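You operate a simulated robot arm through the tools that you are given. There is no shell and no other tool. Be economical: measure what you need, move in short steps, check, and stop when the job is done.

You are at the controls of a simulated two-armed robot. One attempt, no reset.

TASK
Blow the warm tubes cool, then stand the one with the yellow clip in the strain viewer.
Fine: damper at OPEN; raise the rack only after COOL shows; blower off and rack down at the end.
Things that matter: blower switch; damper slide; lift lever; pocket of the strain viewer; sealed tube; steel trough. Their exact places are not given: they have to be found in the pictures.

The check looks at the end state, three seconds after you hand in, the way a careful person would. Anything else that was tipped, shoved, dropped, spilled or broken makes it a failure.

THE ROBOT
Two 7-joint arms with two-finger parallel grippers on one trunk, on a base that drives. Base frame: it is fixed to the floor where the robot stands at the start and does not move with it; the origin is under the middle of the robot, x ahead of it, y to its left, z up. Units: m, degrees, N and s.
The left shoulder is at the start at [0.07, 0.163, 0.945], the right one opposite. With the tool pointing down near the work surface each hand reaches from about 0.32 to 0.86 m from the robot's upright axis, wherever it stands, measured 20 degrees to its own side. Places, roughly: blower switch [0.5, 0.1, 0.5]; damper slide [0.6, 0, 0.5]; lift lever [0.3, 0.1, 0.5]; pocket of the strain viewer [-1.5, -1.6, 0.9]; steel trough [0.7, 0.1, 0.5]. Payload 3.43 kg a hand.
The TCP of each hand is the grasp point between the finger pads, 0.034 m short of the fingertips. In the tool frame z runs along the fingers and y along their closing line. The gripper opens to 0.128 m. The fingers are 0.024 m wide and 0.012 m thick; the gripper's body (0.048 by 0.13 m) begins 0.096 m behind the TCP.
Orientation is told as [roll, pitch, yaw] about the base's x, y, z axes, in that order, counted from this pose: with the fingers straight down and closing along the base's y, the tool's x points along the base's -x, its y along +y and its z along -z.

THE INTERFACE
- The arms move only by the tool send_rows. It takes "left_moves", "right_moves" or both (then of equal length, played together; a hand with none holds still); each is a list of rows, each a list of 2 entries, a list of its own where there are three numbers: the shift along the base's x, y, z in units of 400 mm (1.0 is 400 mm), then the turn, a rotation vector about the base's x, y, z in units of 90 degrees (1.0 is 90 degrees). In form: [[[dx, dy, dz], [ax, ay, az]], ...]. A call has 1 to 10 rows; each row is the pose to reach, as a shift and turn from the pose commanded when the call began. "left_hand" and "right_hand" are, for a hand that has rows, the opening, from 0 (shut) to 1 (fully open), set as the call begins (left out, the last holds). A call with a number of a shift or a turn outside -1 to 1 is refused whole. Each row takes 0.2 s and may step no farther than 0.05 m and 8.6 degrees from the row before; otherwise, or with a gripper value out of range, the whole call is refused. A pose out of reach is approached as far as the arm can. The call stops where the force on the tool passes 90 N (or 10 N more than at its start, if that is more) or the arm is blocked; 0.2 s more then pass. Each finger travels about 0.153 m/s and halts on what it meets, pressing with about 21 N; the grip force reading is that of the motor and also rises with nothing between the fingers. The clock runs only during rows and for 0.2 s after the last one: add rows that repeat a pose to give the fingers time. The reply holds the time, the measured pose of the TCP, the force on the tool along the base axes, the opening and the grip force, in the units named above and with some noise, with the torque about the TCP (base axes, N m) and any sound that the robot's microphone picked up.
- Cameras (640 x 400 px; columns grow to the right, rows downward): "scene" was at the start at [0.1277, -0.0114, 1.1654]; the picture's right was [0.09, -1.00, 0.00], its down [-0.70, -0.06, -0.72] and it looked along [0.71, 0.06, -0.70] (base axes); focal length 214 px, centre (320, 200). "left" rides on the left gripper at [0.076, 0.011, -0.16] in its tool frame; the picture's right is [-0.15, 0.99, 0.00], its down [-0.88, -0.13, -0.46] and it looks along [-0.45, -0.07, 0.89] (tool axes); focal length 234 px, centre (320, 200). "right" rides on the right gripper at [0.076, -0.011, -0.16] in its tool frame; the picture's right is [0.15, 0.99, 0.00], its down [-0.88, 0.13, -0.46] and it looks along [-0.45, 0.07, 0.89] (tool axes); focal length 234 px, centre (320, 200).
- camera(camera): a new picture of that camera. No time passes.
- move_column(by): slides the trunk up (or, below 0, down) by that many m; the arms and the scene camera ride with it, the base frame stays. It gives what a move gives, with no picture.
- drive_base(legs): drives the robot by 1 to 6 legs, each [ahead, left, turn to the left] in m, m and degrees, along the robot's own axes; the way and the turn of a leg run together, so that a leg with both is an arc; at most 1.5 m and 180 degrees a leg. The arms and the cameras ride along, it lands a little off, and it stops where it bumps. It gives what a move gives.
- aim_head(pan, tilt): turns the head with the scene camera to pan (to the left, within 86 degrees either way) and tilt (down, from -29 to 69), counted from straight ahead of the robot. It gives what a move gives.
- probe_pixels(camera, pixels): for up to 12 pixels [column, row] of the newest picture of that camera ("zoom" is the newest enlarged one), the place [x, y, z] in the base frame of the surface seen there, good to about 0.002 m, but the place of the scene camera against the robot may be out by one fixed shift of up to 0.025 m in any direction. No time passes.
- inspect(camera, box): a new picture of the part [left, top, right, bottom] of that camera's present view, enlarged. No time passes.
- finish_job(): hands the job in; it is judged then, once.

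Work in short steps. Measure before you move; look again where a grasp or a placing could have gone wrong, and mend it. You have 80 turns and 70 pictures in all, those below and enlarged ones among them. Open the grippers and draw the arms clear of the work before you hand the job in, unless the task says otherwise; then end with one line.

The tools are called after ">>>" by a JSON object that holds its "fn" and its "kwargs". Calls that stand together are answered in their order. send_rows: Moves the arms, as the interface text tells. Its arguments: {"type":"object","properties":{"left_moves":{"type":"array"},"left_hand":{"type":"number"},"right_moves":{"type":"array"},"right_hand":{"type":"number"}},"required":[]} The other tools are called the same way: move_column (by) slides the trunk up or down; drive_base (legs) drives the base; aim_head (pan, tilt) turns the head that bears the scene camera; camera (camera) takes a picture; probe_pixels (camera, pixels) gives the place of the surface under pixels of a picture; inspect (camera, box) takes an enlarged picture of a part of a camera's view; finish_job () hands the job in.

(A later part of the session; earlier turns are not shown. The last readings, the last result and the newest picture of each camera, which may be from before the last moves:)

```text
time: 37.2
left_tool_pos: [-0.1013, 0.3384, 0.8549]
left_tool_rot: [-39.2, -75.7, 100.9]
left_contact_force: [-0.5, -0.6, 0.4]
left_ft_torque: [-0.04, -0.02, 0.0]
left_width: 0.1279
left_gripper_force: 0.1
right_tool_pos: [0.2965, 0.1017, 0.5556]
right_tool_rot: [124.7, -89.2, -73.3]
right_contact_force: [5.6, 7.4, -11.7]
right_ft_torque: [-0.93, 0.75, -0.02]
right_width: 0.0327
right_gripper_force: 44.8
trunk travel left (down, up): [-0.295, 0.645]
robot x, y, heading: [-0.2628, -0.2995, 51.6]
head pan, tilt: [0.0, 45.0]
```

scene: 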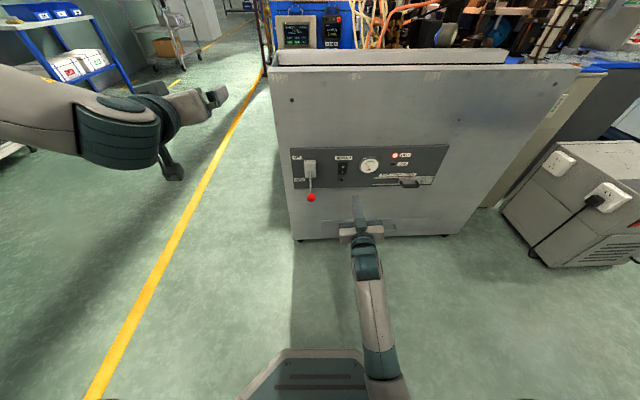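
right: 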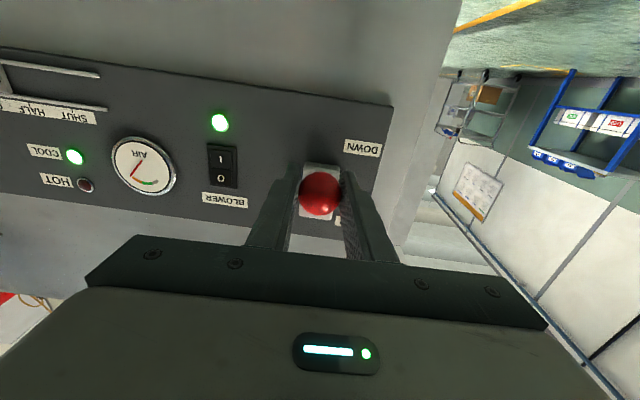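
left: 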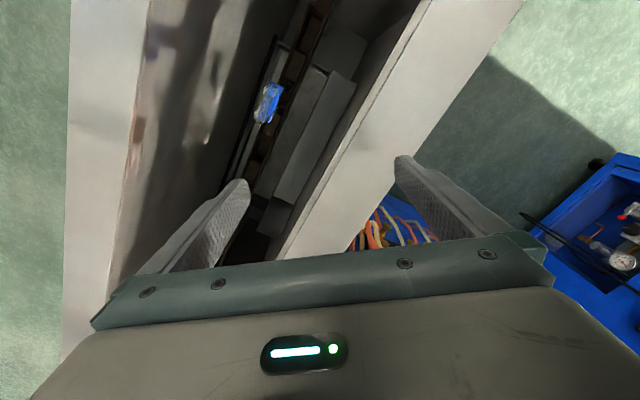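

Force is small; continue upward along the arc.

>>> {"fn": "send_rows", "kwargs": {"right_moves": [[[0.004, 0.005, 0.045], [0, 0, 0]], [[0.009, 0.0115, 0.0875], [0, 0, 0]], [[0.018, 0.023, 0.125], [0, 0, 0]], [[0.0294, 0.0373, 0.1625], [0, 0, 0]]]}}

>>> {"fn": "camera", "kwargs": {"camera": "right"}}

>>> {"fn": "camera", "kwargs": {"camera": "scene"}}

```text
time: 38.2
left_tool_pos: [-0.1011, 0.3372, 0.8562]
left_tool_rot: [-39.6, -75.7, 101.2]
left_contact_force: [0.5, -0.9, 0.9]
left_ft_torque: [-0.02, -0.01, 0.01]
left_width: 0.1279
left_gripper_force: 0.1
right_tool_pos: [0.309, 0.1144, 0.6229]
right_tool_rot: [147.4, -89.0, -96.1]
right_contact_force: [0.8, 0.8, -0.4]
right_ft_torque: [0.01, -0.01, -0.02]
right_width: 0.0127
right_gripper_force: 0.2
trunk travel left (down, up): [-0.295, 0.645]
robot x, y, heading: [-0.262, -0.3055, 51.5]
head pan, tilt: [0.0, 45.0]
```

```text
40 pictures are left
```

right: 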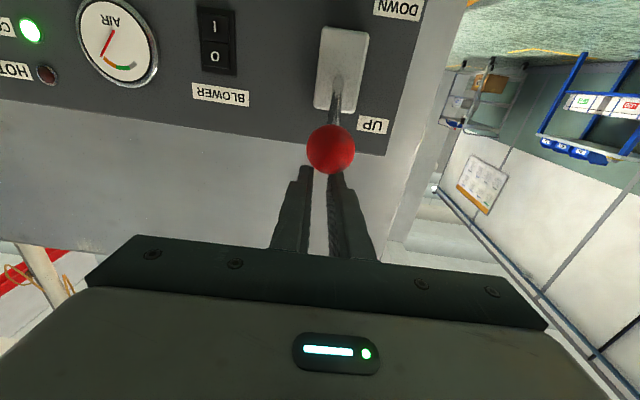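

```text
39 pictures are left
```

scene: 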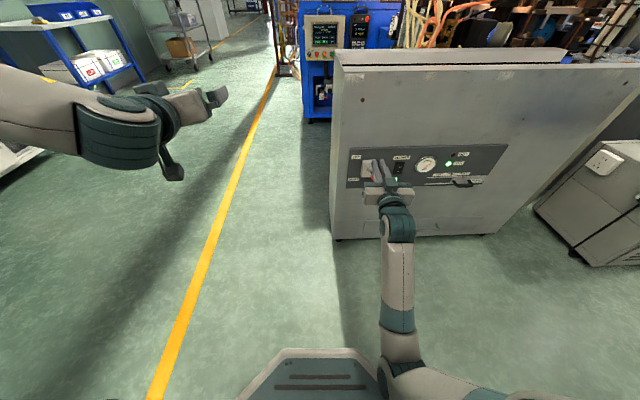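

The fingers slipped off above the ball. Check where the lever now stands.

>>> {"fn": "probe_pixels", "kwargs": {"camera": "right", "pixels": [[330, 150], [330, 128], [330, 170], [337, 95], [345, 45], [372, 125], [397, 8]]}}

>>> {"fn": "inspect", "kwargs": {"camera": "scene", "box": [330, 130, 450, 210]}}

```text
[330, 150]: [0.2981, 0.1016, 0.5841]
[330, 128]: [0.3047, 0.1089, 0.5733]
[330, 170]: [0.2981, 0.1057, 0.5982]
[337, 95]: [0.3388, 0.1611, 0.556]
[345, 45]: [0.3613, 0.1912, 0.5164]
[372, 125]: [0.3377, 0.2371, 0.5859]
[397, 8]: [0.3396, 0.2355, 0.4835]
```

```text
5.00 times, centred on (390, 170) of scene
```

zoom: 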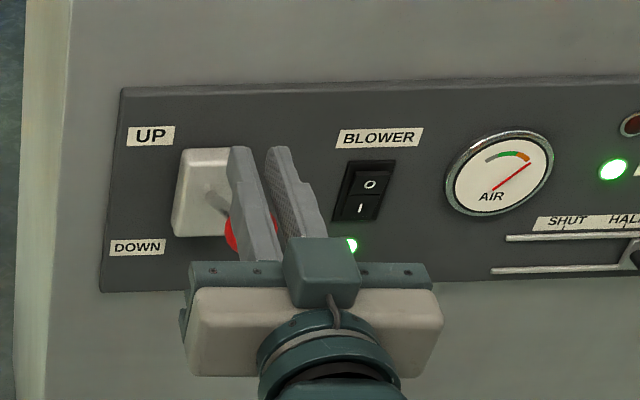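

Ball went from z 0.49 to 0.587, level with UP. Retract the hand and raise the trunk to look into the trough.

>>> {"fn": "send_rows", "kwargs": {"right_moves": [[[-0.05, -0.063, 0.0], [0, 0, 0]], [[-0.115, -0.144, 0.0], [0, 0, 0]], [[-0.18, -0.226, 0.0], [0, 0, 0]], [[-0.2, -0.25, 0.0], [0, 0, 0]]]}}

>>> {"fn": "move_column", "kwargs": {"by": 0.4}}

>>> {"fn": "aim_head", "kwargs": {"pan": -20, "tilt": 45}}

>>> {"fn": "camera", "kwargs": {"camera": "scene"}}

```text
time: 39.2
left_tool_pos: [-0.1021, 0.338, 0.8564]
left_tool_rot: [-39.6, -75.7, 101.3]
left_contact_force: [0.5, -0.8, -0.3]
left_ft_torque: [0.01, -0.05, 0.02]
left_width: 0.1281
left_gripper_force: 0.0
right_tool_pos: [0.2293, 0.0168, 0.6188]
right_tool_rot: [136.2, -89.2, -84.8]
right_contact_force: [-1.2, 0.0, -0.2]
right_ft_torque: [-0.01, 0.01, 0.01]
right_width: 0.0129
right_gripper_force: 0.0
trunk travel left (down, up): [-0.295, 0.645]
robot x, y, heading: [-0.2604, -0.3007, 51.3]
head pan, tilt: [0.0, 45.0]
```

```text
time: 43.0
left_tool_pos: [-0.1032, 0.3375, 1.2575]
left_tool_rot: [-39.5, -75.7, 101.2]
left_contact_force: [0.4, -0.7, 1.1]
left_ft_torque: [0.01, 0.02, 0.02]
left_width: 0.1277
left_gripper_force: 0.2
right_tool_pos: [0.2293, 0.0175, 1.019]
right_tool_rot: [135.5, -89.2, -84.0]
right_contact_force: [-0.5, -0.8, -0.4]
right_ft_torque: [0.01, 0.01, -0.01]
right_width: 0.0127
right_gripper_force: 0.1
trunk travel left (down, up): [-0.695, 0.245]
robot x, y, heading: [-0.2616, -0.3014, 51.6]
head pan, tilt: [0.0, 45.0]
```

```text
time: 43.8
left_tool_pos: [-0.1031, 0.3369, 1.2557]
left_tool_rot: [-39.6, -75.7, 101.3]
left_contact_force: [-0.4, -0.2, 0.2]
left_ft_torque: [0.03, -0.03, -0.01]
left_width: 0.128
left_gripper_force: 0.1
right_tool_pos: [0.228, 0.0174, 1.0193]
right_tool_rot: [135.5, -89.2, -84.3]
right_contact_force: [-0.1, 0.3, 0.2]
right_ft_torque: [-0.02, -0.04, 0.01]
right_width: 0.0128
right_gripper_force: 0.0
trunk travel left (down, up): [-0.695, 0.245]
robot x, y, heading: [-0.2596, -0.3023, 51.9]
head pan, tilt: [-20.0, 45.0]
```

```text
37 pictures are left
```

scene: 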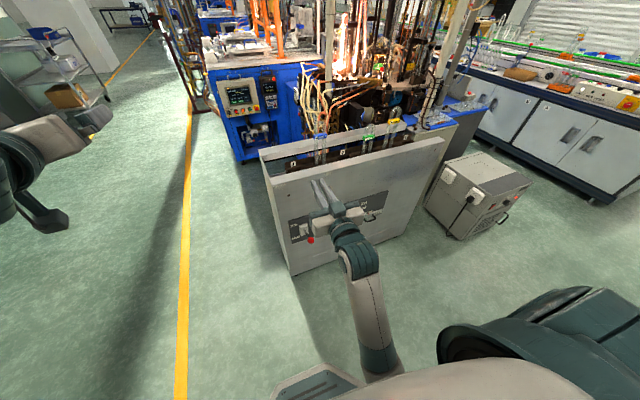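

The rack rose: tubes with blue, green and yellow clips. Zoom on the yellow one.

>>> {"fn": "inspect", "kwargs": {"camera": "scene", "box": [340, 95, 440, 165]}}

>>> {"fn": "inspect", "kwargs": {"camera": "scene", "box": [260, 95, 440, 200]}}

```text
5.71 times, centred on (390, 130) of scene
```

zoom: 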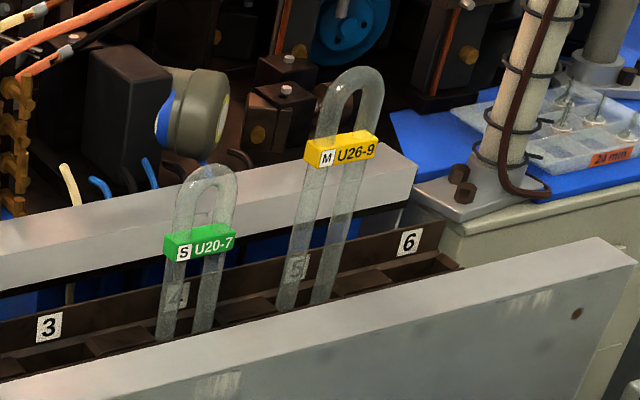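

```text
3.56 times, centred on (350, 148) of scene
```

zoom: 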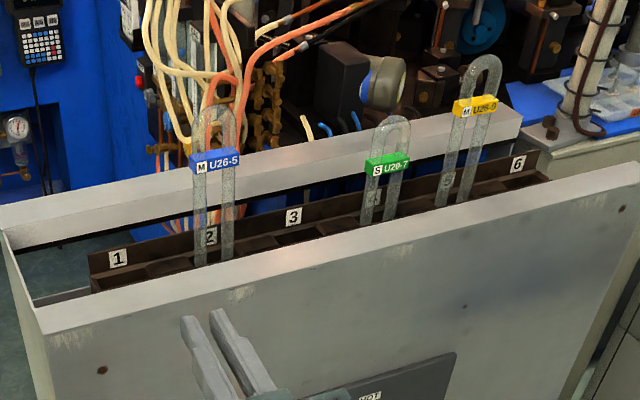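

Probe the yellow-clip tube (467,107), U top (482,62), legs, and rack.

>>> {"fn": "probe_pixels", "kwargs": {"camera": "zoom", "pixels": [[457, 113], [492, 104], [475, 107], [484, 57], [496, 75], [464, 75], [440, 200], [462, 195], [518, 165], [447, 180], [560, 185], [480, 130]]}}

>>> {"fn": "inspect", "kwargs": {"camera": "scene", "box": [375, 100, 425, 155]}}

```text
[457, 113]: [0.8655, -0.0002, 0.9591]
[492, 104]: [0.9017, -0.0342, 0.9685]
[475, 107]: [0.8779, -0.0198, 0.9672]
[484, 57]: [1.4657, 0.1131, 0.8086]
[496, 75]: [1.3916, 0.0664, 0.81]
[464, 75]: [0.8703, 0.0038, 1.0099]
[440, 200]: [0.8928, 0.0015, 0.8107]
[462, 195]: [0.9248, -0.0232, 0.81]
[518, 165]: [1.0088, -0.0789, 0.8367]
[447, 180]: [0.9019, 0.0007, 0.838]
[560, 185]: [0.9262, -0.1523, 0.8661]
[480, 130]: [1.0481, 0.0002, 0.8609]
```

```text
7.27 times, centred on (400, 128) of scene
```

zoom: 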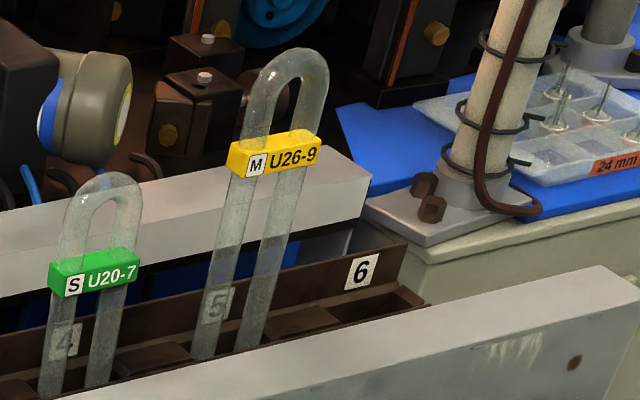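

Yellow clip centre ≈ s 0.70, n 0.535, z 0.965. I rotate the right hand back to fingers-down (85°) while raising it, and probe obstacles for the drive.

>>> {"fn": "probe_pixels", "kwargs": {"camera": "scene", "pixels": [[440, 230], [462, 239], [425, 200], [470, 200], [397, 122], [369, 137], [320, 139], [365, 125], [375, 160], [420, 150], [412, 133], [440, 110]]}}

>>> {"fn": "send_rows", "kwargs": {"right_moves": [[[0.01, 0.012, 0.02], [-0.0741, 0.0586, 0]], [[0.02, 0.024, 0.04], [-0.1482, 0.1171, 0]], [[0.03, 0.036, 0.06], [-0.2224, 0.1757, 0]], [[0.03, 0.036, 0.08], [-0.2965, 0.2342, 0]], [[0.03, 0.036, 0.1], [-0.3707, 0.2928, 0]], [[0.03, 0.036, 0.12], [-0.4448, 0.3513, 0]], [[0.03, 0.036, 0.14], [-0.519, 0.4099, 0]], [[0.03, 0.036, 0.16], [-0.5931, 0.4684, 0]], [[0.03, 0.036, 0.18], [-0.6672, 0.527, 0]], [[0.03, 0.036, 0.2], [-0.7414, 0.5856, 0]]], "right_hand": 0.7}}

```text
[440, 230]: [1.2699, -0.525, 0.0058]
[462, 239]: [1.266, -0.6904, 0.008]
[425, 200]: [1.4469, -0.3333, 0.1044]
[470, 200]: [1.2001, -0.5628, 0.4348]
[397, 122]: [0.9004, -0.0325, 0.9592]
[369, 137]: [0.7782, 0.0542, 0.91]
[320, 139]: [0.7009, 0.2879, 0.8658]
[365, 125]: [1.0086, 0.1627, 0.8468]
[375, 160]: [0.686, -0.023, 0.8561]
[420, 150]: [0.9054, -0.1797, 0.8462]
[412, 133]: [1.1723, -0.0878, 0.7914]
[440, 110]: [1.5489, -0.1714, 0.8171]
```

```text
time: 45.1
left_tool_pos: [-0.1014, 0.3358, 1.2568]
left_tool_rot: [-39.2, -75.8, 101.0]
left_contact_force: [-0.5, -0.8, -0.6]
left_ft_torque: [0.05, 0.01, -0.02]
left_width: 0.1279
left_gripper_force: 0.0
right_tool_pos: [0.2937, -0.0037, 1.0424]
right_tool_rot: [-12.1, -50.5, 56.1]
right_contact_force: [0.3, -0.4, -0.7]
right_ft_torque: [0.03, 0.01, 0.07]
right_width: 0.0895
right_gripper_force: 0.1
right hand out of reach, approached as far as the arm can: row 1, 2, 3, 5, 6
trunk travel left (down, up): [-0.695, 0.245]
robot x, y, heading: [-0.2602, -0.2997, 51.3]
head pan, tilt: [-20.0, 45.0]
stopped in row 6 (right hand): the arm was blocked; the commanded pose is now the measured one
```

Still constrained close to the body; I continue the rotation (51.5° about [-0.65,0.76,0]) while moving the hand forward/right where there is room.

>>> {"fn": "send_rows", "kwargs": {"right_moves": [[[0.07, 0, 0.02], [0, 0, 0]], [[0.14, 0, 0.04], [-0.0532, 0.0621, 0]], [[0.21, 0, 0.06], [-0.1064, 0.1242, 0]], [[0.28, 0, 0.08], [-0.1596, 0.1863, 0]], [[0.35, 0, 0.1], [-0.2128, 0.2484, 0]], [[0.42, 0, 0.1], [-0.266, 0.3105, 0]], [[0.48, 0, 0.1], [-0.3192, 0.3726, 0]], [[0.48, 0, 0.1], [-0.372, 0.4347, 0]], [[0.48, 0, 0.1], [-0.372, 0.4347, 0]]]}}

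```text
time: 47.1
left_tool_pos: [-0.1022, 0.3372, 1.2561]
left_tool_rot: [-39.4, -75.6, 101.2]
left_contact_force: [0.1, -0.5, 0.4]
left_ft_torque: [0.0, 0.01, -0.02]
left_width: 0.128
left_gripper_force: 0.0
right_tool_pos: [0.4837, -0.0008, 1.0826]
right_tool_rot: [0.1, 0.2, 50.4]
right_contact_force: [1.0, -0.4, 0.5]
right_ft_torque: [0.0, 0.0, 0.02]
right_width: 0.0896
right_gripper_force: 0.0
right hand out of reach, approached as far as the arm can: row 3, 4
trunk travel left (down, up): [-0.695, 0.245]
robot x, y, heading: [-0.2557, -0.3, 51.5]
head pan, tilt: [-20.0, 45.0]
```

Hand now points straight down at z 1.083. Drive right ~0.31 m, ahead 0.1 m, to bring the hand in front of the yellow tube.

>>> {"fn": "drive_base", "kwargs": {"legs": [[0, -0.315, 0], [0.1, 0, 0]]}}

>>> {"fn": "camera", "kwargs": {"camera": "right"}}

```text
time: 50.0
left_tool_pos: [0.2113, 0.2152, 1.2572]
left_tool_rot: [-39.6, -75.8, 101.0]
left_contact_force: [0.7, -0.5, -0.9]
left_ft_torque: [0.02, 0.01, 0.02]
left_width: 0.1281
left_gripper_force: 0.0
right_tool_pos: [0.7945, -0.1278, 1.0839]
right_tool_rot: [0.2, 0.0, 50.2]
right_contact_force: [0.1, 0.0, -0.3]
right_ft_torque: [-0.03, 0.01, -0.01]
right_width: 0.0895
right_gripper_force: 0.1
trunk travel left (down, up): [-0.695, 0.245]
robot x, y, heading: [0.049, -0.425, 51.0]
head pan, tilt: [-20.0, 45.0]
```

```text
33 pictures are left
```

right: 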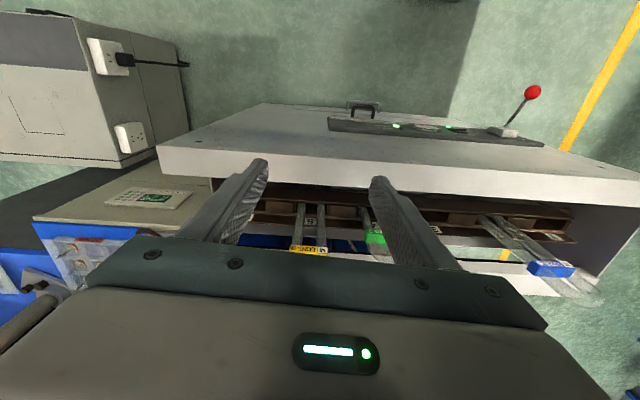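

Yellow clip visible at (308,250). Probe it with the accurate hand camera, plus neighbours.

>>> {"fn": "probe_pixels", "kwargs": {"camera": "right", "pixels": [[292, 250], [308, 250], [325, 251], [370, 238], [385, 240], [300, 215], [312, 222], [298, 235], [320, 237]]}}

>>> {"fn": "inspect", "kwargs": {"camera": "right", "box": [240, 170, 400, 270]}}

```text
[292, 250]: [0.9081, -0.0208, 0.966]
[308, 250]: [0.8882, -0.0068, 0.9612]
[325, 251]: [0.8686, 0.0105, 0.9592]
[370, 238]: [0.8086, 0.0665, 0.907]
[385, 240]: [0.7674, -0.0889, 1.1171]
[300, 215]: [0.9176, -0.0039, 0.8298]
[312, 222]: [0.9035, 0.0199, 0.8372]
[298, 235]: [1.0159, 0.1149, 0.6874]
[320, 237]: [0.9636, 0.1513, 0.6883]
```

```text
4.00 times, centred on (320, 220) of right
```

zoom: 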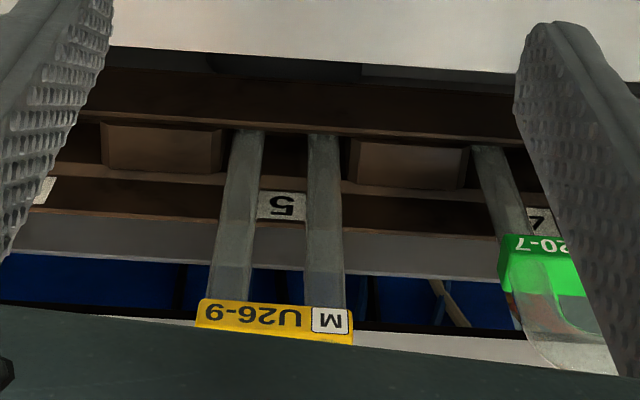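

>>> {"fn": "probe_pixels", "kwargs": {"camera": "zoom", "pixels": [[203, 315], [345, 332], [275, 318], [275, 328], [230, 300], [235, 200], [325, 200], [245, 140], [322, 142], [510, 270], [505, 240], [270, 250]]}}

```text
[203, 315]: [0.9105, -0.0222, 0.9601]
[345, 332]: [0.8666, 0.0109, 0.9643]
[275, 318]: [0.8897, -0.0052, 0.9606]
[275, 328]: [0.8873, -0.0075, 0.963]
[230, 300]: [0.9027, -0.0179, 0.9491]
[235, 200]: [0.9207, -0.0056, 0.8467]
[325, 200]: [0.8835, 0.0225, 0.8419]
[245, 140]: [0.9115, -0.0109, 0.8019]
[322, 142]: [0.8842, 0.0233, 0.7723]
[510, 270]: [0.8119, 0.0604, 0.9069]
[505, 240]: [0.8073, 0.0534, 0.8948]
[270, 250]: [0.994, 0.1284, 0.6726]
```

Clip: s 0.672–0.727, front face n≈0.548, z≈0.962; aligned about −37°. Raise slightly, go above it (yaw +2.8°), then check.

>>> {"fn": "send_rows", "kwargs": {"right_moves": [[[0, 0, 0.075], [0, 0, 0.031]], [[0.0625, 0.081, 0.075], [0, 0, 0.031]], [[0.125, 0.1625, 0.075], [0, 0, 0.031]], [[0.1875, 0.244, 0.075], [0, 0, 0.031]], [[0.25, 0.325, 0.075], [0, 0, 0.031]], [[0.25, 0.325, 0.075], [0, 0, 0.031]]]}}

>>> {"fn": "camera", "kwargs": {"camera": "right"}}

```text
time: 51.4
left_tool_pos: [0.2116, 0.2164, 1.2569]
left_tool_rot: [-39.5, -75.8, 100.9]
left_contact_force: [0.8, -0.3, 0.0]
left_ft_torque: [0.01, 0.03, 0.03]
left_width: 0.1283
left_gripper_force: 0.1
right_tool_pos: [0.8596, -0.0339, 1.1108]
right_tool_rot: [0.1, -0.1, 52.8]
right_contact_force: [0.3, 0.5, -0.4]
right_ft_torque: [0.04, -0.01, 0.0]
right_width: 0.0895
right_gripper_force: 0.1
right hand out of reach, approached as far as the arm can: row 4, 5, 6
trunk travel left (down, up): [-0.695, 0.245]
robot x, y, heading: [0.0483, -0.4229, 51.3]
head pan, tilt: [-20.0, 45.0]
```

```text
31 pictures are left
```

right: 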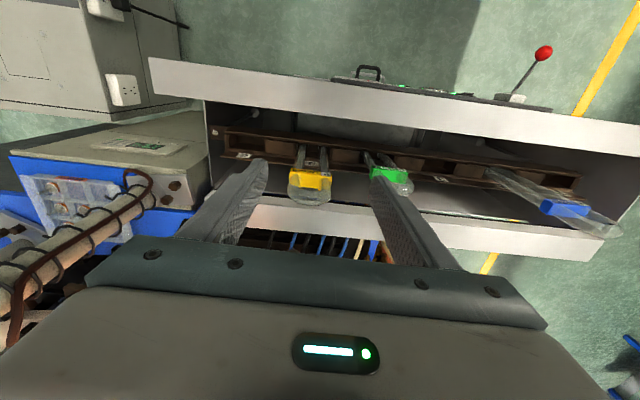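

At reach limit (n 0.508). Probe the clip from this top view, then drive 0.08 m ahead.

>>> {"fn": "probe_pixels", "kwargs": {"camera": "right", "pixels": [[291, 178], [310, 175], [330, 178], [291, 188], [310, 188], [330, 189], [310, 202], [298, 197], [322, 197], [389, 176], [375, 178]]}}

>>> {"fn": "drive_base", "kwargs": {"legs": [[0.08, 0, 0]]}}

>>> {"fn": "inspect", "kwargs": {"camera": "right", "box": [220, 130, 420, 260]}}

```text
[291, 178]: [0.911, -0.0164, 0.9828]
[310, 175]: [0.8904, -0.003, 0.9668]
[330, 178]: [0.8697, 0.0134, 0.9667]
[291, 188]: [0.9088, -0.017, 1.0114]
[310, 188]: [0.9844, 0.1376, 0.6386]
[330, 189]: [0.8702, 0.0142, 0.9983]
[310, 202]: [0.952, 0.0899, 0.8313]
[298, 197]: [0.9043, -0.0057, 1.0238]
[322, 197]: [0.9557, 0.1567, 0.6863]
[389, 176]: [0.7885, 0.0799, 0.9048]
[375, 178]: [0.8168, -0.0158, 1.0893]
```

```text
time: 52.5
left_tool_pos: [0.2591, 0.2774, 1.257]
left_tool_rot: [-39.8, -75.8, 101.1]
left_contact_force: [0.7, -0.1, 0.1]
left_ft_torque: [0.04, 0.0, 0.0]
left_width: 0.1282
left_gripper_force: 0.0
right_tool_pos: [0.9086, 0.03, 1.1111]
right_tool_rot: [0.1, -0.2, 53.0]
right_contact_force: [-0.5, -0.4, 0.2]
right_ft_torque: [-0.02, 0.01, -0.01]
right_width: 0.0899
right_gripper_force: 0.0
trunk travel left (down, up): [-0.695, 0.245]
robot x, y, heading: [0.099, -0.361, 51.3]
head pan, tilt: [-20.0, 45.0]
```

```text
3.08 times, centred on (320, 195) of right
```

zoom: 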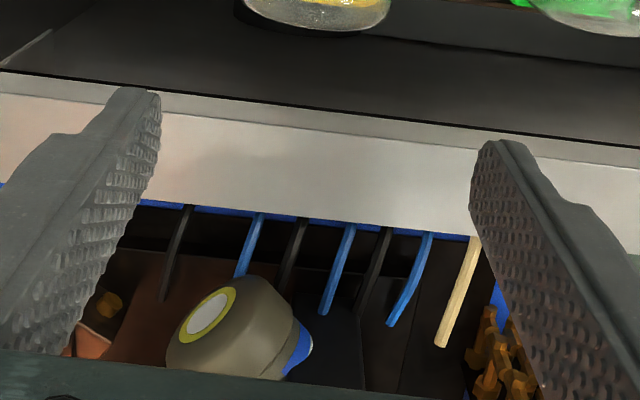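

Tube plane n≈0.558, centre s≈0.698, U top ≈1.035. Correct the hand back over it (still high) and read.

>>> {"fn": "send_rows", "kwargs": {"right_moves": [[[-0.035, -0.044, 0], [0, 0, 0]], [[-0.07, -0.088, 0], [0, 0, 0]], [[-0.07, -0.088, 0], [0, 0, 0]]]}}

```text
time: 53.2
left_tool_pos: [0.26, 0.2785, 1.2564]
left_tool_rot: [-39.3, -75.7, 100.7]
left_contact_force: [0.9, -0.1, 0.4]
left_ft_torque: [-0.03, 0.01, 0.02]
left_width: 0.128
left_gripper_force: 0.0
right_tool_pos: [0.8814, -0.0036, 1.1077]
right_tool_rot: [0.1, 0.1, 53.0]
right_contact_force: [0.3, 0.7, 1.0]
right_ft_torque: [-0.02, 0.02, 0.02]
right_width: 0.0896
right_gripper_force: 0.0
trunk travel left (down, up): [-0.695, 0.245]
robot x, y, heading: [0.1037, -0.3628, 51.3]
head pan, tilt: [-20.0, 45.0]
```

Centre laterally and descend half way, then check.

>>> {"fn": "send_rows", "kwargs": {"right_moves": [[[0.0305, 0.016, 0], [0, 0, 0]], [[0.0305, 0.016, 0], [0, 0, 0]], [[0.0305, 0.016, -0.09], [0, 0, 0]], [[0.0305, 0.016, -0.18], [0, 0, 0]], [[0.0305, 0.016, -0.18], [0, 0, 0]]]}}

>>> {"fn": "camera", "kwargs": {"camera": "right"}}

```text
time: 54.5
left_tool_pos: [0.2579, 0.278, 1.2569]
left_tool_rot: [-39.8, -75.8, 101.3]
left_contact_force: [0.6, 0.4, -0.4]
left_ft_torque: [-0.02, 0.0, -0.03]
left_width: 0.1281
left_gripper_force: 0.1
right_tool_pos: [0.8935, 0.0033, 1.0389]
right_tool_rot: [0.0, -0.1, 53.0]
right_contact_force: [0.0, 0.4, -0.2]
right_ft_torque: [0.0, -0.02, 0.01]
right_width: 0.0898
right_gripper_force: 0.0
trunk travel left (down, up): [-0.695, 0.245]
robot x, y, heading: [0.0991, -0.3634, 51.3]
head pan, tilt: [-20.0, 45.0]
```

```text
29 pictures are left
```

right: 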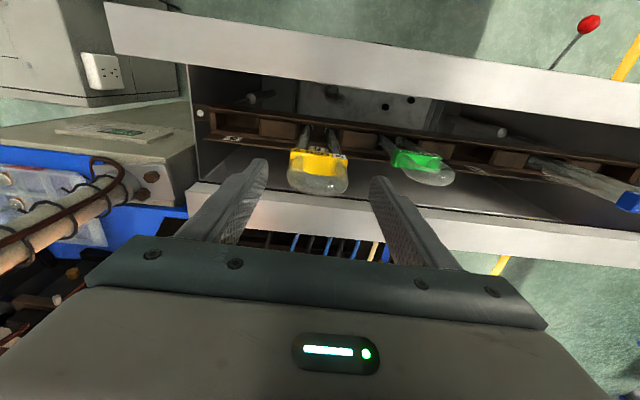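

Well centred (U at 290–348). Descend to z≈0.964.

>>> {"fn": "send_rows", "kwargs": {"right_moves": [[[0, 0, -0.063], [0, 0, 0]], [[0, 0, -0.126], [0, 0, 0]], [[0, 0, -0.188], [0, 0, 0]], [[0, 0, -0.188], [0, 0, 0]]]}}

>>> {"fn": "camera", "kwargs": {"camera": "right"}}

```text
time: 55.5
left_tool_pos: [0.2592, 0.2778, 1.2568]
left_tool_rot: [-39.6, -75.8, 101.1]
left_contact_force: [0.9, 0.4, 0.4]
left_ft_torque: [-0.01, 0.02, -0.03]
left_width: 0.1282
left_gripper_force: 0.1
right_tool_pos: [0.8937, 0.0012, 0.9625]
right_tool_rot: [0.2, 0.0, 52.9]
right_contact_force: [0.1, 1.4, -0.4]
right_ft_torque: [0.0, 0.03, -0.02]
right_width: 0.0898
right_gripper_force: 0.1
trunk travel left (down, up): [-0.695, 0.245]
robot x, y, heading: [0.0977, -0.3605, 51.1]
head pan, tilt: [-20.0, 45.0]
```

```text
28 pictures are left
```

right: 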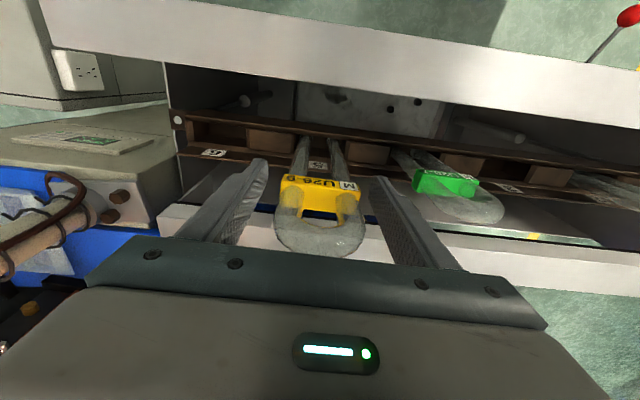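

Clip lies between the finger pads. Close.

>>> {"fn": "send_rows", "kwargs": {"right_moves": [[[0, 0, 0], [0, 0, 0]], [[0, 0, 0], [0, 0, 0]], [[0, 0, 0], [0, 0, 0]]], "right_hand": 0.3}}

```text
time: 56.2
left_tool_pos: [0.2592, 0.2787, 1.257]
left_tool_rot: [-39.5, -75.7, 101.1]
left_contact_force: [-0.4, 1.1, 0.7]
left_ft_torque: [-0.01, -0.03, 0.02]
left_width: 0.1282
left_gripper_force: 0.0
right_tool_pos: [0.895, 0.0016, 0.9627]
right_tool_rot: [0.1, -0.1, 52.9]
right_contact_force: [-0.6, -0.3, 0.6]
right_ft_torque: [-0.08, 0.01, -0.01]
right_width: 0.0595
right_gripper_force: 21.0
trunk travel left (down, up): [-0.695, 0.245]
robot x, y, heading: [0.0965, -0.3616, 51.5]
head pan, tilt: [-20.0, 45.0]
```

Holding at 0.0595 m. Lift straight up 0.12 m slowly with the arm and check.

>>> {"fn": "send_rows", "kwargs": {"right_moves": [[[0, 0, 0.05], [0, 0, 0]], [[0, 0, 0.11], [0, 0, 0]], [[0, 0, 0.17], [0, 0, 0]], [[0, 0, 0.23], [0, 0, 0]], [[0, 0, 0.3], [0, 0, 0]], [[0, 0, 0.3], [0, 0, 0]]]}}

>>> {"fn": "camera", "kwargs": {"camera": "scene"}}

```text
time: 57.6
left_tool_pos: [0.2597, 0.2785, 1.2556]
left_tool_rot: [-39.5, -75.6, 100.9]
left_contact_force: [0.4, 0.3, -0.4]
left_ft_torque: [0.0, 0.0, 0.02]
left_width: 0.1279
left_gripper_force: 0.1
right_tool_pos: [0.8934, 0.0024, 1.0832]
right_tool_rot: [0.1, 0.0, 53.0]
right_contact_force: [-0.4, -0.1, -1.8]
right_ft_torque: [0.01, 0.01, 0.0]
right_width: 0.0592
right_gripper_force: 21.2
trunk travel left (down, up): [-0.695, 0.245]
robot x, y, heading: [0.0988, -0.3602, 51.2]
head pan, tilt: [-20.0, 45.0]
```

```text
27 pictures are left
```

scene: 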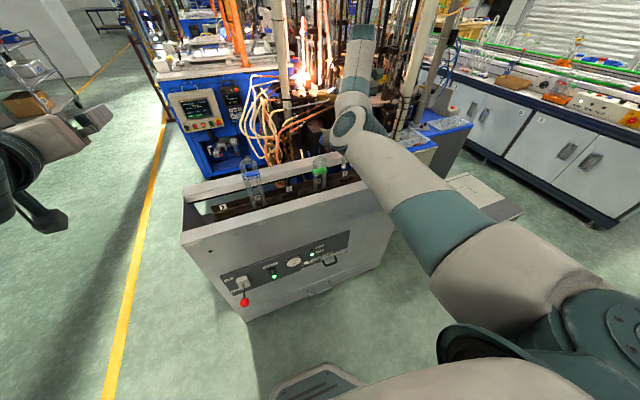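

Tube is held (weight ~1.8 N). Raise the trunk 0.2 m and inspect the hanging tube with the right camera.

>>> {"fn": "move_column", "kwargs": {"by": 0.2}}

>>> {"fn": "camera", "kwargs": {"camera": "right"}}

```text
time: 59.8
left_tool_pos: [0.2589, 0.2782, 1.456]
left_tool_rot: [-39.6, -75.6, 101.0]
left_contact_force: [0.0, 0.2, 1.3]
left_ft_torque: [-0.01, -0.01, 0.0]
left_width: 0.128
left_gripper_force: 0.1
right_tool_pos: [0.8937, 0.0018, 1.2818]
right_tool_rot: [0.1, 0.0, 53.0]
right_contact_force: [-0.4, 0.4, -1.7]
right_ft_torque: [0.0, -0.02, 0.0]
right_width: 0.0594
right_gripper_force: 21.0
trunk travel left (down, up): [-0.895, 0.045]
robot x, y, heading: [0.0954, -0.3602, 51.3]
head pan, tilt: [-20.0, 45.0]
```

```text
26 pictures are left
```

right: 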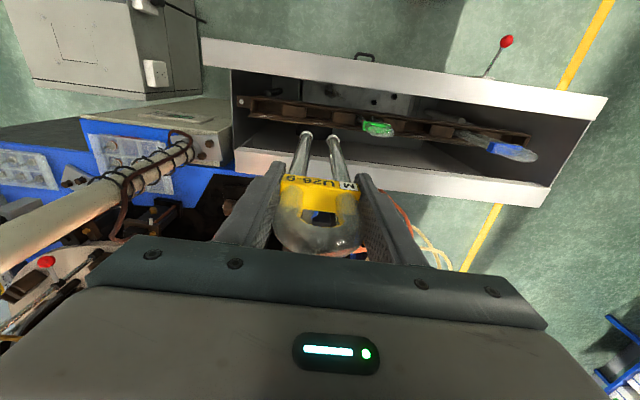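

Tube is out of the rack. Probe the leg ends (306,133), (333,133) to get the tube length.

>>> {"fn": "probe_pixels", "kwargs": {"camera": "right", "pixels": [[306, 134], [333, 134], [303, 150], [337, 150], [298, 175], [343, 176], [320, 178], [320, 186], [320, 240], [503, 42], [378, 127]]}}

>>> {"fn": "inspect", "kwargs": {"camera": "right", "box": [240, 110, 400, 260]}}

```text
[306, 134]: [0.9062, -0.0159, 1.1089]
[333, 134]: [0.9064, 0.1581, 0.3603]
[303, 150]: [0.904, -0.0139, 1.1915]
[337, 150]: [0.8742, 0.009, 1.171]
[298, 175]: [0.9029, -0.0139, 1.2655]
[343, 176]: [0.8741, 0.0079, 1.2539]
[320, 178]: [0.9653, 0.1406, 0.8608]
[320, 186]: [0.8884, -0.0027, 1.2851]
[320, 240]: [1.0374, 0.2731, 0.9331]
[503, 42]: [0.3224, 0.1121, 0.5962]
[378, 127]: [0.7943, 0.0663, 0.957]
```

```text
2.67 times, centred on (320, 185) of right
```

zoom: 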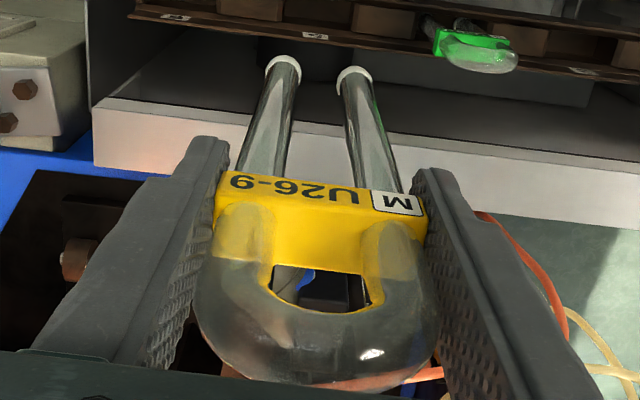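

The leg ends are ~0.18 m below the TCP, the ball is still at UP. Back away from the trough and turn left toward the strain viewer.

>>> {"fn": "drive_base", "kwargs": {"legs": [[-0.45, 0, 0], [0, 0, 90], [0, 0, 84]]}}

>>> {"fn": "aim_head", "kwargs": {"pan": 0, "tilt": 30}}

>>> {"fn": "camera", "kwargs": {"camera": "scene"}}

```text
time: 70.1
left_tool_pos: [-0.3913, -1.3454, 1.4571]
left_tool_rot: [-39.5, -75.9, -82.8]
left_contact_force: [-0.1, 1.0, -0.6]
left_ft_torque: [-0.01, 0.0, 0.01]
left_width: 0.1281
left_gripper_force: 0.2
right_tool_pos: [-1.0059, -1.0293, 1.282]
right_tool_rot: [0.1, 0.0, -130.7]
right_contact_force: [-0.7, 0.0, -1.6]
right_ft_torque: [-0.01, -0.01, -0.02]
right_width: 0.0594
right_gripper_force: 21.3
trunk travel left (down, up): [-0.895, 0.045]
robot x, y, heading: [-0.1886, -0.7223, -132.2]
head pan, tilt: [-20.0, 45.0]
```

```text
time: 70.9
left_tool_pos: [-0.3908, -1.3456, 1.4568]
left_tool_rot: [-39.6, -75.7, -82.8]
left_contact_force: [0.1, 0.2, -0.4]
left_ft_torque: [0.03, 0.02, 0.01]
left_width: 0.128
left_gripper_force: 0.1
right_tool_pos: [-1.0053, -1.0302, 1.2823]
right_tool_rot: [0.1, 0.0, -130.9]
right_contact_force: [0.5, 0.6, -1.5]
right_ft_torque: [-0.01, 0.03, 0.03]
right_width: 0.0592
right_gripper_force: 21.3
trunk travel left (down, up): [-0.895, 0.045]
robot x, y, heading: [-0.1901, -0.7198, -132.3]
head pan, tilt: [0.0, 30.0]
```

```text
24 pictures are left
```

scene: 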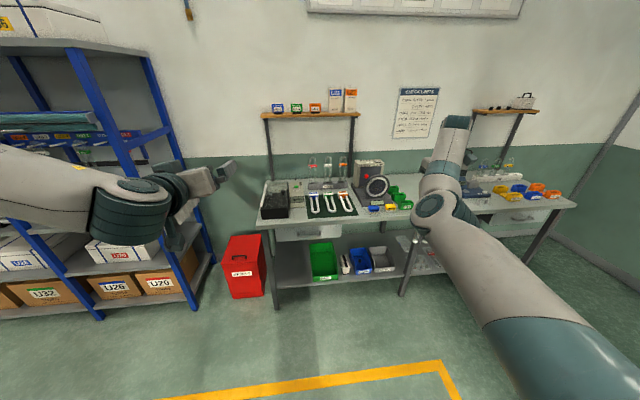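

The bench is ahead; the viewer seems at (370,185). Enlarge and probe.

>>> {"fn": "inspect", "kwargs": {"camera": "scene", "box": [260, 140, 420, 240]}}

>>> {"fn": "probe_pixels", "kwargs": {"camera": "zoom", "pixels": [[465, 185], [440, 110], [450, 250], [400, 210], [490, 215], [380, 180], [210, 265], [270, 180], [20, 310], [560, 225], [480, 290], [240, 130]]}}

```text
4.00 times, centred on (340, 190) of scene
```

zoom: 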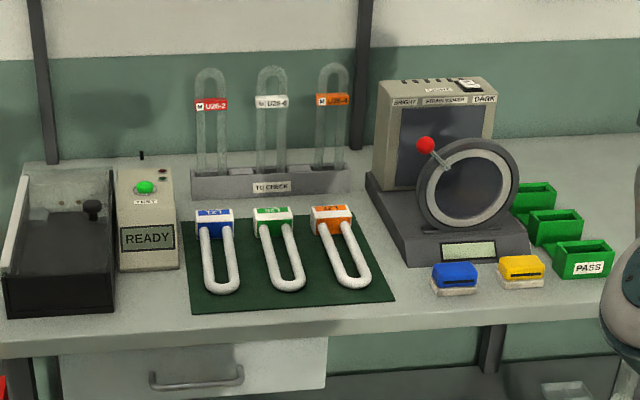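

```text
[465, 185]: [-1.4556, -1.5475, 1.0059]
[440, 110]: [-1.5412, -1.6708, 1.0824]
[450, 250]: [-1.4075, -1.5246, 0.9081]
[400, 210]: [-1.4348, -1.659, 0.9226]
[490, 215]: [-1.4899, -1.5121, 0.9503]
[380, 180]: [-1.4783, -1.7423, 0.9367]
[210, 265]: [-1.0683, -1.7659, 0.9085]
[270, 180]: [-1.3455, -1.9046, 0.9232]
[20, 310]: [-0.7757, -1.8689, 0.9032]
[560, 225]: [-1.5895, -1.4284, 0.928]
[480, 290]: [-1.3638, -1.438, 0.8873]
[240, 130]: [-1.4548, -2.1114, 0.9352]
```

This is a polariscope: ring analyser in front of a back-lit box; the pocket should be between them. Drive nearer (0.5 m short-stop) and look down.

>>> {"fn": "drive_base", "kwargs": {"legs": [[0.5, -0.2, 0], [0, 0, 7]]}}

>>> {"fn": "aim_head", "kwargs": {"pan": -12, "tilt": 45}}

>>> {"fn": "camera", "kwargs": {"camera": "scene"}}

>>> {"fn": "camera", "kwargs": {"camera": "right"}}

```text
time: 74.6
left_tool_pos: [-0.8117, -1.597, 1.4574]
left_tool_rot: [-39.2, -75.8, -76.7]
left_contact_force: [0.4, 1.0, 0.4]
left_ft_torque: [0.02, -0.01, 0.04]
left_width: 0.1281
left_gripper_force: 0.1
right_tool_pos: [-1.4567, -1.3508, 1.282]
right_tool_rot: [0.3, 0.0, -124.4]
right_contact_force: [-0.2, -0.8, -1.5]
right_ft_torque: [-0.03, 0.0, 0.02]
right_width: 0.0594
right_gripper_force: 20.9
trunk travel left (down, up): [-0.895, 0.045]
robot x, y, heading: [-0.6752, -0.9535, -126.1]
head pan, tilt: [0.0, 30.0]
```

```text
time: 75.4
left_tool_pos: [-0.8082, -1.598, 1.4571]
left_tool_rot: [-39.6, -75.7, -76.4]
left_contact_force: [0.4, 0.1, -0.2]
left_ft_torque: [0.04, -0.01, -0.05]
left_width: 0.128
left_gripper_force: 0.0
right_tool_pos: [-1.4559, -1.3532, 1.2824]
right_tool_rot: [-0.1, 0.0, -124.5]
right_contact_force: [1.2, 0.0, -0.9]
right_ft_torque: [0.02, -0.05, -0.02]
right_width: 0.0593
right_gripper_force: 21.0
trunk travel left (down, up): [-0.895, 0.045]
robot x, y, heading: [-0.6757, -0.9564, -126.3]
head pan, tilt: [-12.0, 45.0]
```

```text
22 pictures are left
```

scene: 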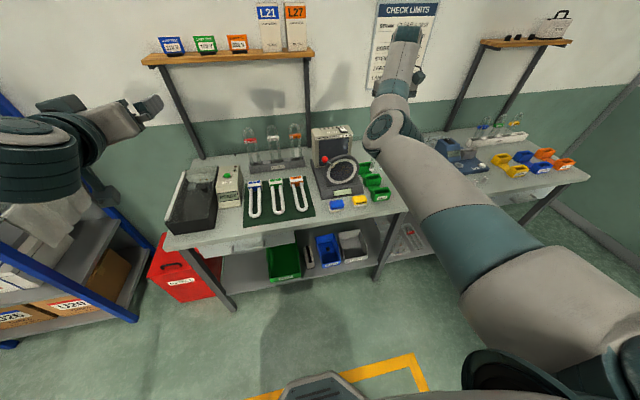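

```text
21 pictures are left
```

right: 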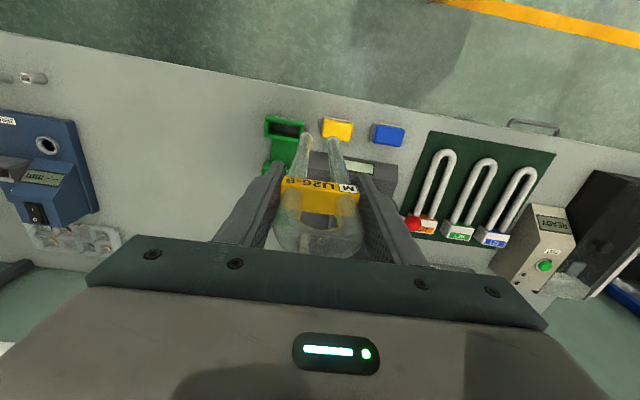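

Enlarge the viewer from the scene camera and measure its geometry.

>>> {"fn": "inspect", "kwargs": {"camera": "scene", "box": [295, 115, 375, 215]}}

>>> {"fn": "inspect", "kwargs": {"camera": "scene", "box": [300, 120, 370, 175]}}

```text
4.00 times, centred on (335, 165) of scene
```

zoom: 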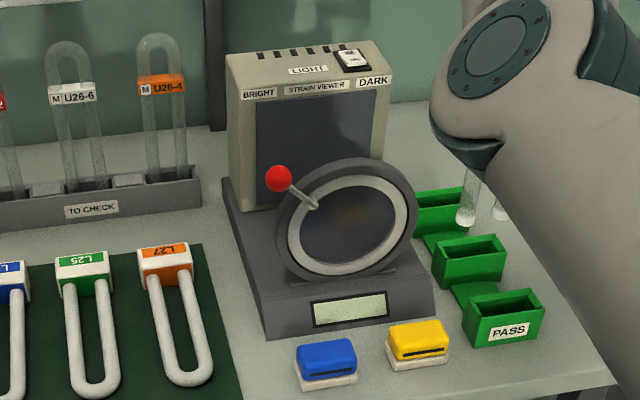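

```text
7.27 times, centred on (335, 148) of scene
```

zoom: 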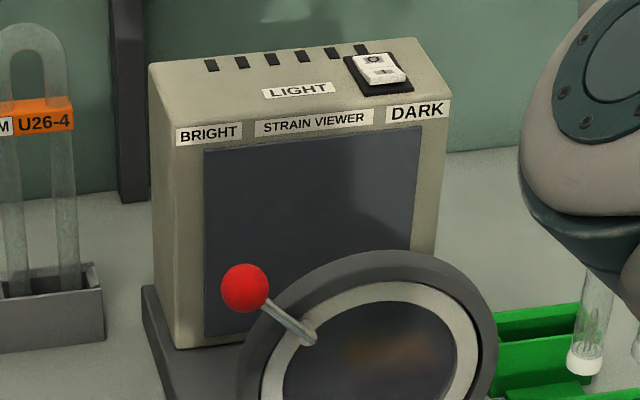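

The pocket is hidden behind the ring; I need the view from above. Raise the trunk the last bit and drive 0.2 m ahead so the hand camera looks straight down on it.

>>> {"fn": "move_column", "kwargs": {"by": 0.04}}

>>> {"fn": "drive_base", "kwargs": {"legs": [[0.18, 0, 0]]}}

>>> {"fn": "camera", "kwargs": {"camera": "right"}}

```text
time: 76.2
left_tool_pos: [-0.8079, -1.5981, 1.4963]
left_tool_rot: [-39.5, -75.7, -76.4]
left_contact_force: [-0.7, -0.4, 0.9]
left_ft_torque: [-0.01, -0.01, 0.05]
left_width: 0.1278
left_gripper_force: 0.0
right_tool_pos: [-1.4559, -1.3543, 1.3223]
right_tool_rot: [0.1, -0.1, -124.4]
right_contact_force: [0.5, -0.3, -0.7]
right_ft_torque: [0.02, -0.01, -0.01]
right_width: 0.0593
right_gripper_force: 20.7
trunk travel left (down, up): [-0.935, 0.005]
robot x, y, heading: [-0.6789, -0.9556, -126.0]
head pan, tilt: [-12.0, 45.0]
```

```text
time: 77.7
left_tool_pos: [-0.915, -1.7382, 1.5002]
left_tool_rot: [-40.2, -75.9, -76.0]
left_contact_force: [0.4, -0.1, 0.4]
left_ft_torque: [0.01, -0.03, 0.0]
left_width: 0.1279
left_gripper_force: 0.2
right_tool_pos: [-1.5595, -1.4912, 1.3257]
right_tool_rot: [0.2, -0.3, -124.6]
right_contact_force: [0.7, 0.4, -0.4]
right_ft_torque: [-0.06, 0.03, -0.02]
right_width: 0.0594
right_gripper_force: 21.3
trunk travel left (down, up): [-0.935, 0.005]
robot x, y, heading: [-0.7837, -1.0969, -126.2]
head pan, tilt: [-12.0, 45.0]
```

```text
18 pictures are left
```

right: 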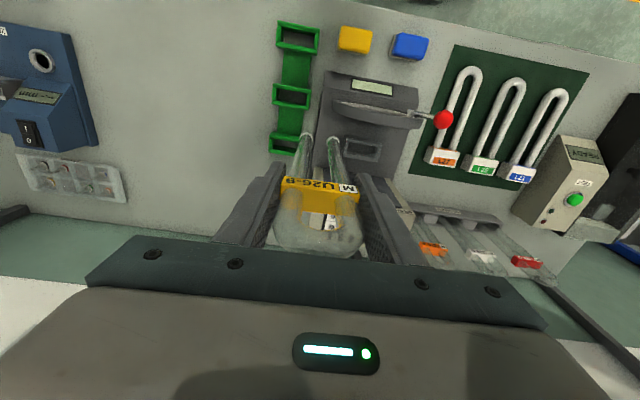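

The pocket shows at (364,150), behind the ring. Zoom and probe it.

>>> {"fn": "inspect", "kwargs": {"camera": "right", "box": [310, 70, 440, 200]}}

>>> {"fn": "probe_pixels", "kwargs": {"camera": "right", "pixels": [[364, 150], [345, 140], [384, 147], [381, 161], [347, 154], [364, 137], [335, 103], [408, 117], [373, 88], [330, 75], [417, 90], [306, 137]]}}

```text
3.08 times, centred on (375, 135) of right
```

zoom: 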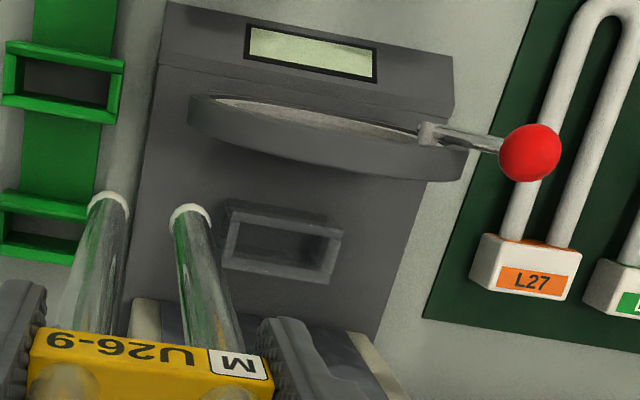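

```text
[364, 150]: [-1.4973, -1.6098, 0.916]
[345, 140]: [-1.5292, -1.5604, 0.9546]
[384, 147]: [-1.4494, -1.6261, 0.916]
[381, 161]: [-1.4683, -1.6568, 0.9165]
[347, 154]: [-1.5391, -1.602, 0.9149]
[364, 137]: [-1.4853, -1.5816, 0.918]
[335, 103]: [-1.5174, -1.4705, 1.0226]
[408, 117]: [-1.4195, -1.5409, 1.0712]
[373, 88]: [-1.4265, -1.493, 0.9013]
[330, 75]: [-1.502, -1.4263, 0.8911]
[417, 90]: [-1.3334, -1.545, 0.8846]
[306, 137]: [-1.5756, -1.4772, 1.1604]
```

Probe the pocket's rim and floor corners in the zoomed view.

>>> {"fn": "probe_pixels", "kwargs": {"camera": "zoom", "pixels": [[233, 205], [288, 219], [341, 235], [335, 262], [328, 280], [278, 272], [226, 262], [230, 235], [245, 228], [322, 245], [315, 262], [240, 250]]}}

>>> {"fn": "inspect", "kwargs": {"camera": "right", "box": [344, 126, 396, 172]}}

```text
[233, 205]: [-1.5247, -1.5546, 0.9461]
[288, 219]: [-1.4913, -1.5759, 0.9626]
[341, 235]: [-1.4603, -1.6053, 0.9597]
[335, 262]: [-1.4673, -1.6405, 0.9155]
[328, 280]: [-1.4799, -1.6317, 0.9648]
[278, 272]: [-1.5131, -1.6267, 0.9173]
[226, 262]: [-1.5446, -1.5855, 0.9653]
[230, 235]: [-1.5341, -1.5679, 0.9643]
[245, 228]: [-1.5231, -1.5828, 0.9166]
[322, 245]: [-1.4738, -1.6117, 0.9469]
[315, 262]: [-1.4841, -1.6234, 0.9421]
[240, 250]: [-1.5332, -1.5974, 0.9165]
```

```text
8.70 times, centred on (370, 149) of right
```

zoom: 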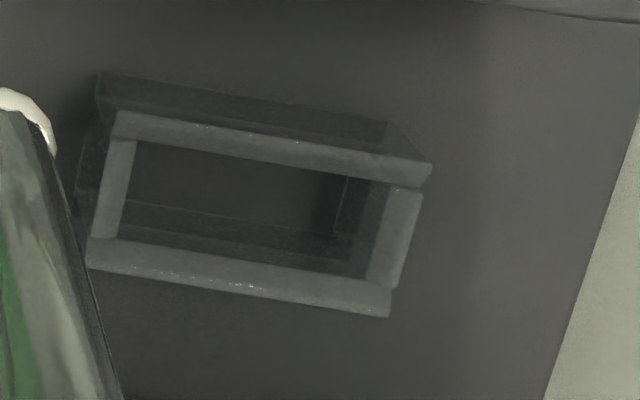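

>>> {"fn": "probe_pixels", "kwargs": {"camera": "zoom", "pixels": [[125, 122], [270, 148], [420, 173], [405, 235], [380, 303], [240, 282], [98, 255], [113, 190], [130, 128], [375, 178], [370, 292], [385, 255]]}}

```text
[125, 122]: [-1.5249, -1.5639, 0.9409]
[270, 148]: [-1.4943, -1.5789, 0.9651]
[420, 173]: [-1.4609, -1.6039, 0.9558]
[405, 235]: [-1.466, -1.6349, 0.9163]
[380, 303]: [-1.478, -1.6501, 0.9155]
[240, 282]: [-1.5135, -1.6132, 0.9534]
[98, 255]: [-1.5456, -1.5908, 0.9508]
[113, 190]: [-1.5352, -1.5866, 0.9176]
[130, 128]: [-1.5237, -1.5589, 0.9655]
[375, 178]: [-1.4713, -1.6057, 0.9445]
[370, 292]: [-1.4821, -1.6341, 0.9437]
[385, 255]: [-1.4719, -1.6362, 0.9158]
```

Pocket centre ≈ (−1.503, −1.595), long axis at −36.5°, rim z 0.965, floor 0.9165. I pull the hand back 0.09 m, then drive 0.1 m ahead for better reach.

>>> {"fn": "send_rows", "kwargs": {"right_moves": [[[0.067, 0.09, 0], [0, 0, -0.01]], [[0.134, 0.181, 0], [0, 0, -0.021]], [[0.134, 0.181, 0], [0, 0, -0.021]]]}}

>>> {"fn": "drive_base", "kwargs": {"legs": [[0.1, 0, 0]]}}

```text
time: 78.5
left_tool_pos: [-0.9193, -1.7416, 1.4958]
left_tool_rot: [-39.3, -75.7, -76.8]
left_contact_force: [-0.8, -0.3, 0.8]
left_ft_torque: [0.01, -0.02, 0.01]
left_width: 0.1281
left_gripper_force: 0.1
right_tool_pos: [-1.5116, -1.4196, 1.3234]
right_tool_rot: [0.1, 0.1, -126.6]
right_contact_force: [-0.4, -0.3, -0.8]
right_ft_torque: [-0.01, -0.06, 0.02]
right_width: 0.0594
right_gripper_force: 21.8
trunk travel left (down, up): [-0.935, 0.005]
robot x, y, heading: [-0.7869, -1.0941, -126.2]
head pan, tilt: [-12.0, 45.0]
```

```text
time: 79.7
left_tool_pos: [-0.9701, -1.8165, 1.5001]
left_tool_rot: [-40.8, -76.0, -75.4]
left_contact_force: [0.5, 0.2, 0.6]
left_ft_torque: [0.02, 0.0, -0.03]
left_width: 0.1278
left_gripper_force: 0.0
right_tool_pos: [-1.5645, -1.4956, 1.3281]
right_tool_rot: [0.0, -0.5, -126.6]
right_contact_force: [0.3, 0.5, -0.6]
right_ft_torque: [-0.04, 0.06, 0.04]
right_width: 0.0594
right_gripper_force: 20.9
trunk travel left (down, up): [-0.935, 0.005]
robot x, y, heading: [-0.8425, -1.1812, -126.4]
head pan, tilt: [-12.0, 45.0]
```

Move over the pocket at height and verify position.

>>> {"fn": "send_rows", "kwargs": {"right_moves": [[[0.05, -0.083, 0], [0, 0, 0]], [[0.1, -0.165, 0], [0, 0, 0]], [[0.154, -0.248, 0], [0, 0, 0]], [[0.154, -0.248, 0], [0, 0, 0]], [[0.154, -0.248, 0], [0, 0, 0]]]}}

>>> {"fn": "camera", "kwargs": {"camera": "right"}}

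```text
time: 80.9
left_tool_pos: [-0.975, -1.8218, 1.4987]
left_tool_rot: [-39.9, -75.8, -76.1]
left_contact_force: [0.7, 0.2, 0.3]
left_ft_torque: [-0.02, 0.0, 0.01]
left_width: 0.1279
left_gripper_force: 0.0
right_tool_pos: [-1.5064, -1.6019, 1.3238]
right_tool_rot: [0.1, -0.1, -126.5]
right_contact_force: [0.6, 0.2, -1.2]
right_ft_torque: [-0.02, 0.02, 0.02]
right_width: 0.0592
right_gripper_force: 21.1
trunk travel left (down, up): [-0.935, 0.005]
robot x, y, heading: [-0.8432, -1.176, -126.1]
head pan, tilt: [-12.0, 45.0]
```

```text
15 pictures are left
```

right: 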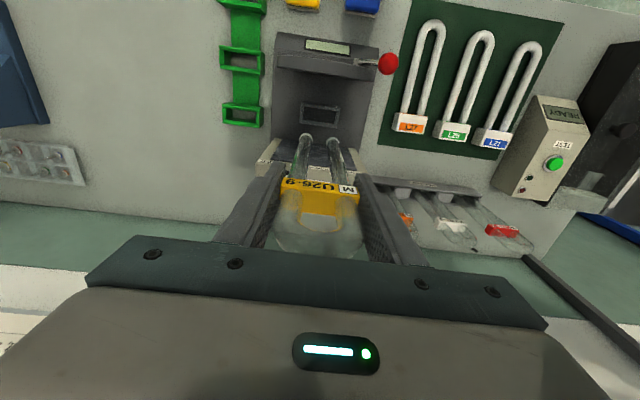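

Pocket now clearly visible at (320,113). Re-measure it from here.

>>> {"fn": "inspect", "kwargs": {"camera": "right", "box": [280, 90, 360, 150]}}

>>> {"fn": "probe_pixels", "kwargs": {"camera": "zoom", "pixels": [[160, 120], [480, 160], [470, 255], [165, 235], [320, 135], [310, 265], [160, 180], [480, 210], [205, 340], [420, 350]]}}

```text
6.67 times, centred on (320, 120) of right
```

zoom: 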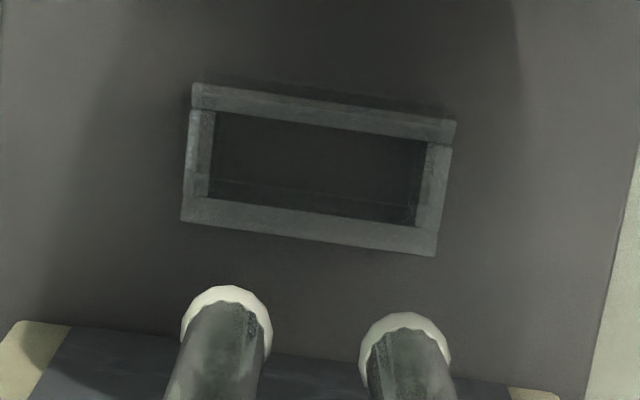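

```text
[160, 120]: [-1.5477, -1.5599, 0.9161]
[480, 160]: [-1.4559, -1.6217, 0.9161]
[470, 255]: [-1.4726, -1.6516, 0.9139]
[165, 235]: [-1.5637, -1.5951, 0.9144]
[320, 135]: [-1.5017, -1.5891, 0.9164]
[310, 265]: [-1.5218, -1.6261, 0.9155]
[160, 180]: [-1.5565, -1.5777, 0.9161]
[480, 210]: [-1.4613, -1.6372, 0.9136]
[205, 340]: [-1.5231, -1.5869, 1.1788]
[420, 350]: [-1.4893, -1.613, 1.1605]
```

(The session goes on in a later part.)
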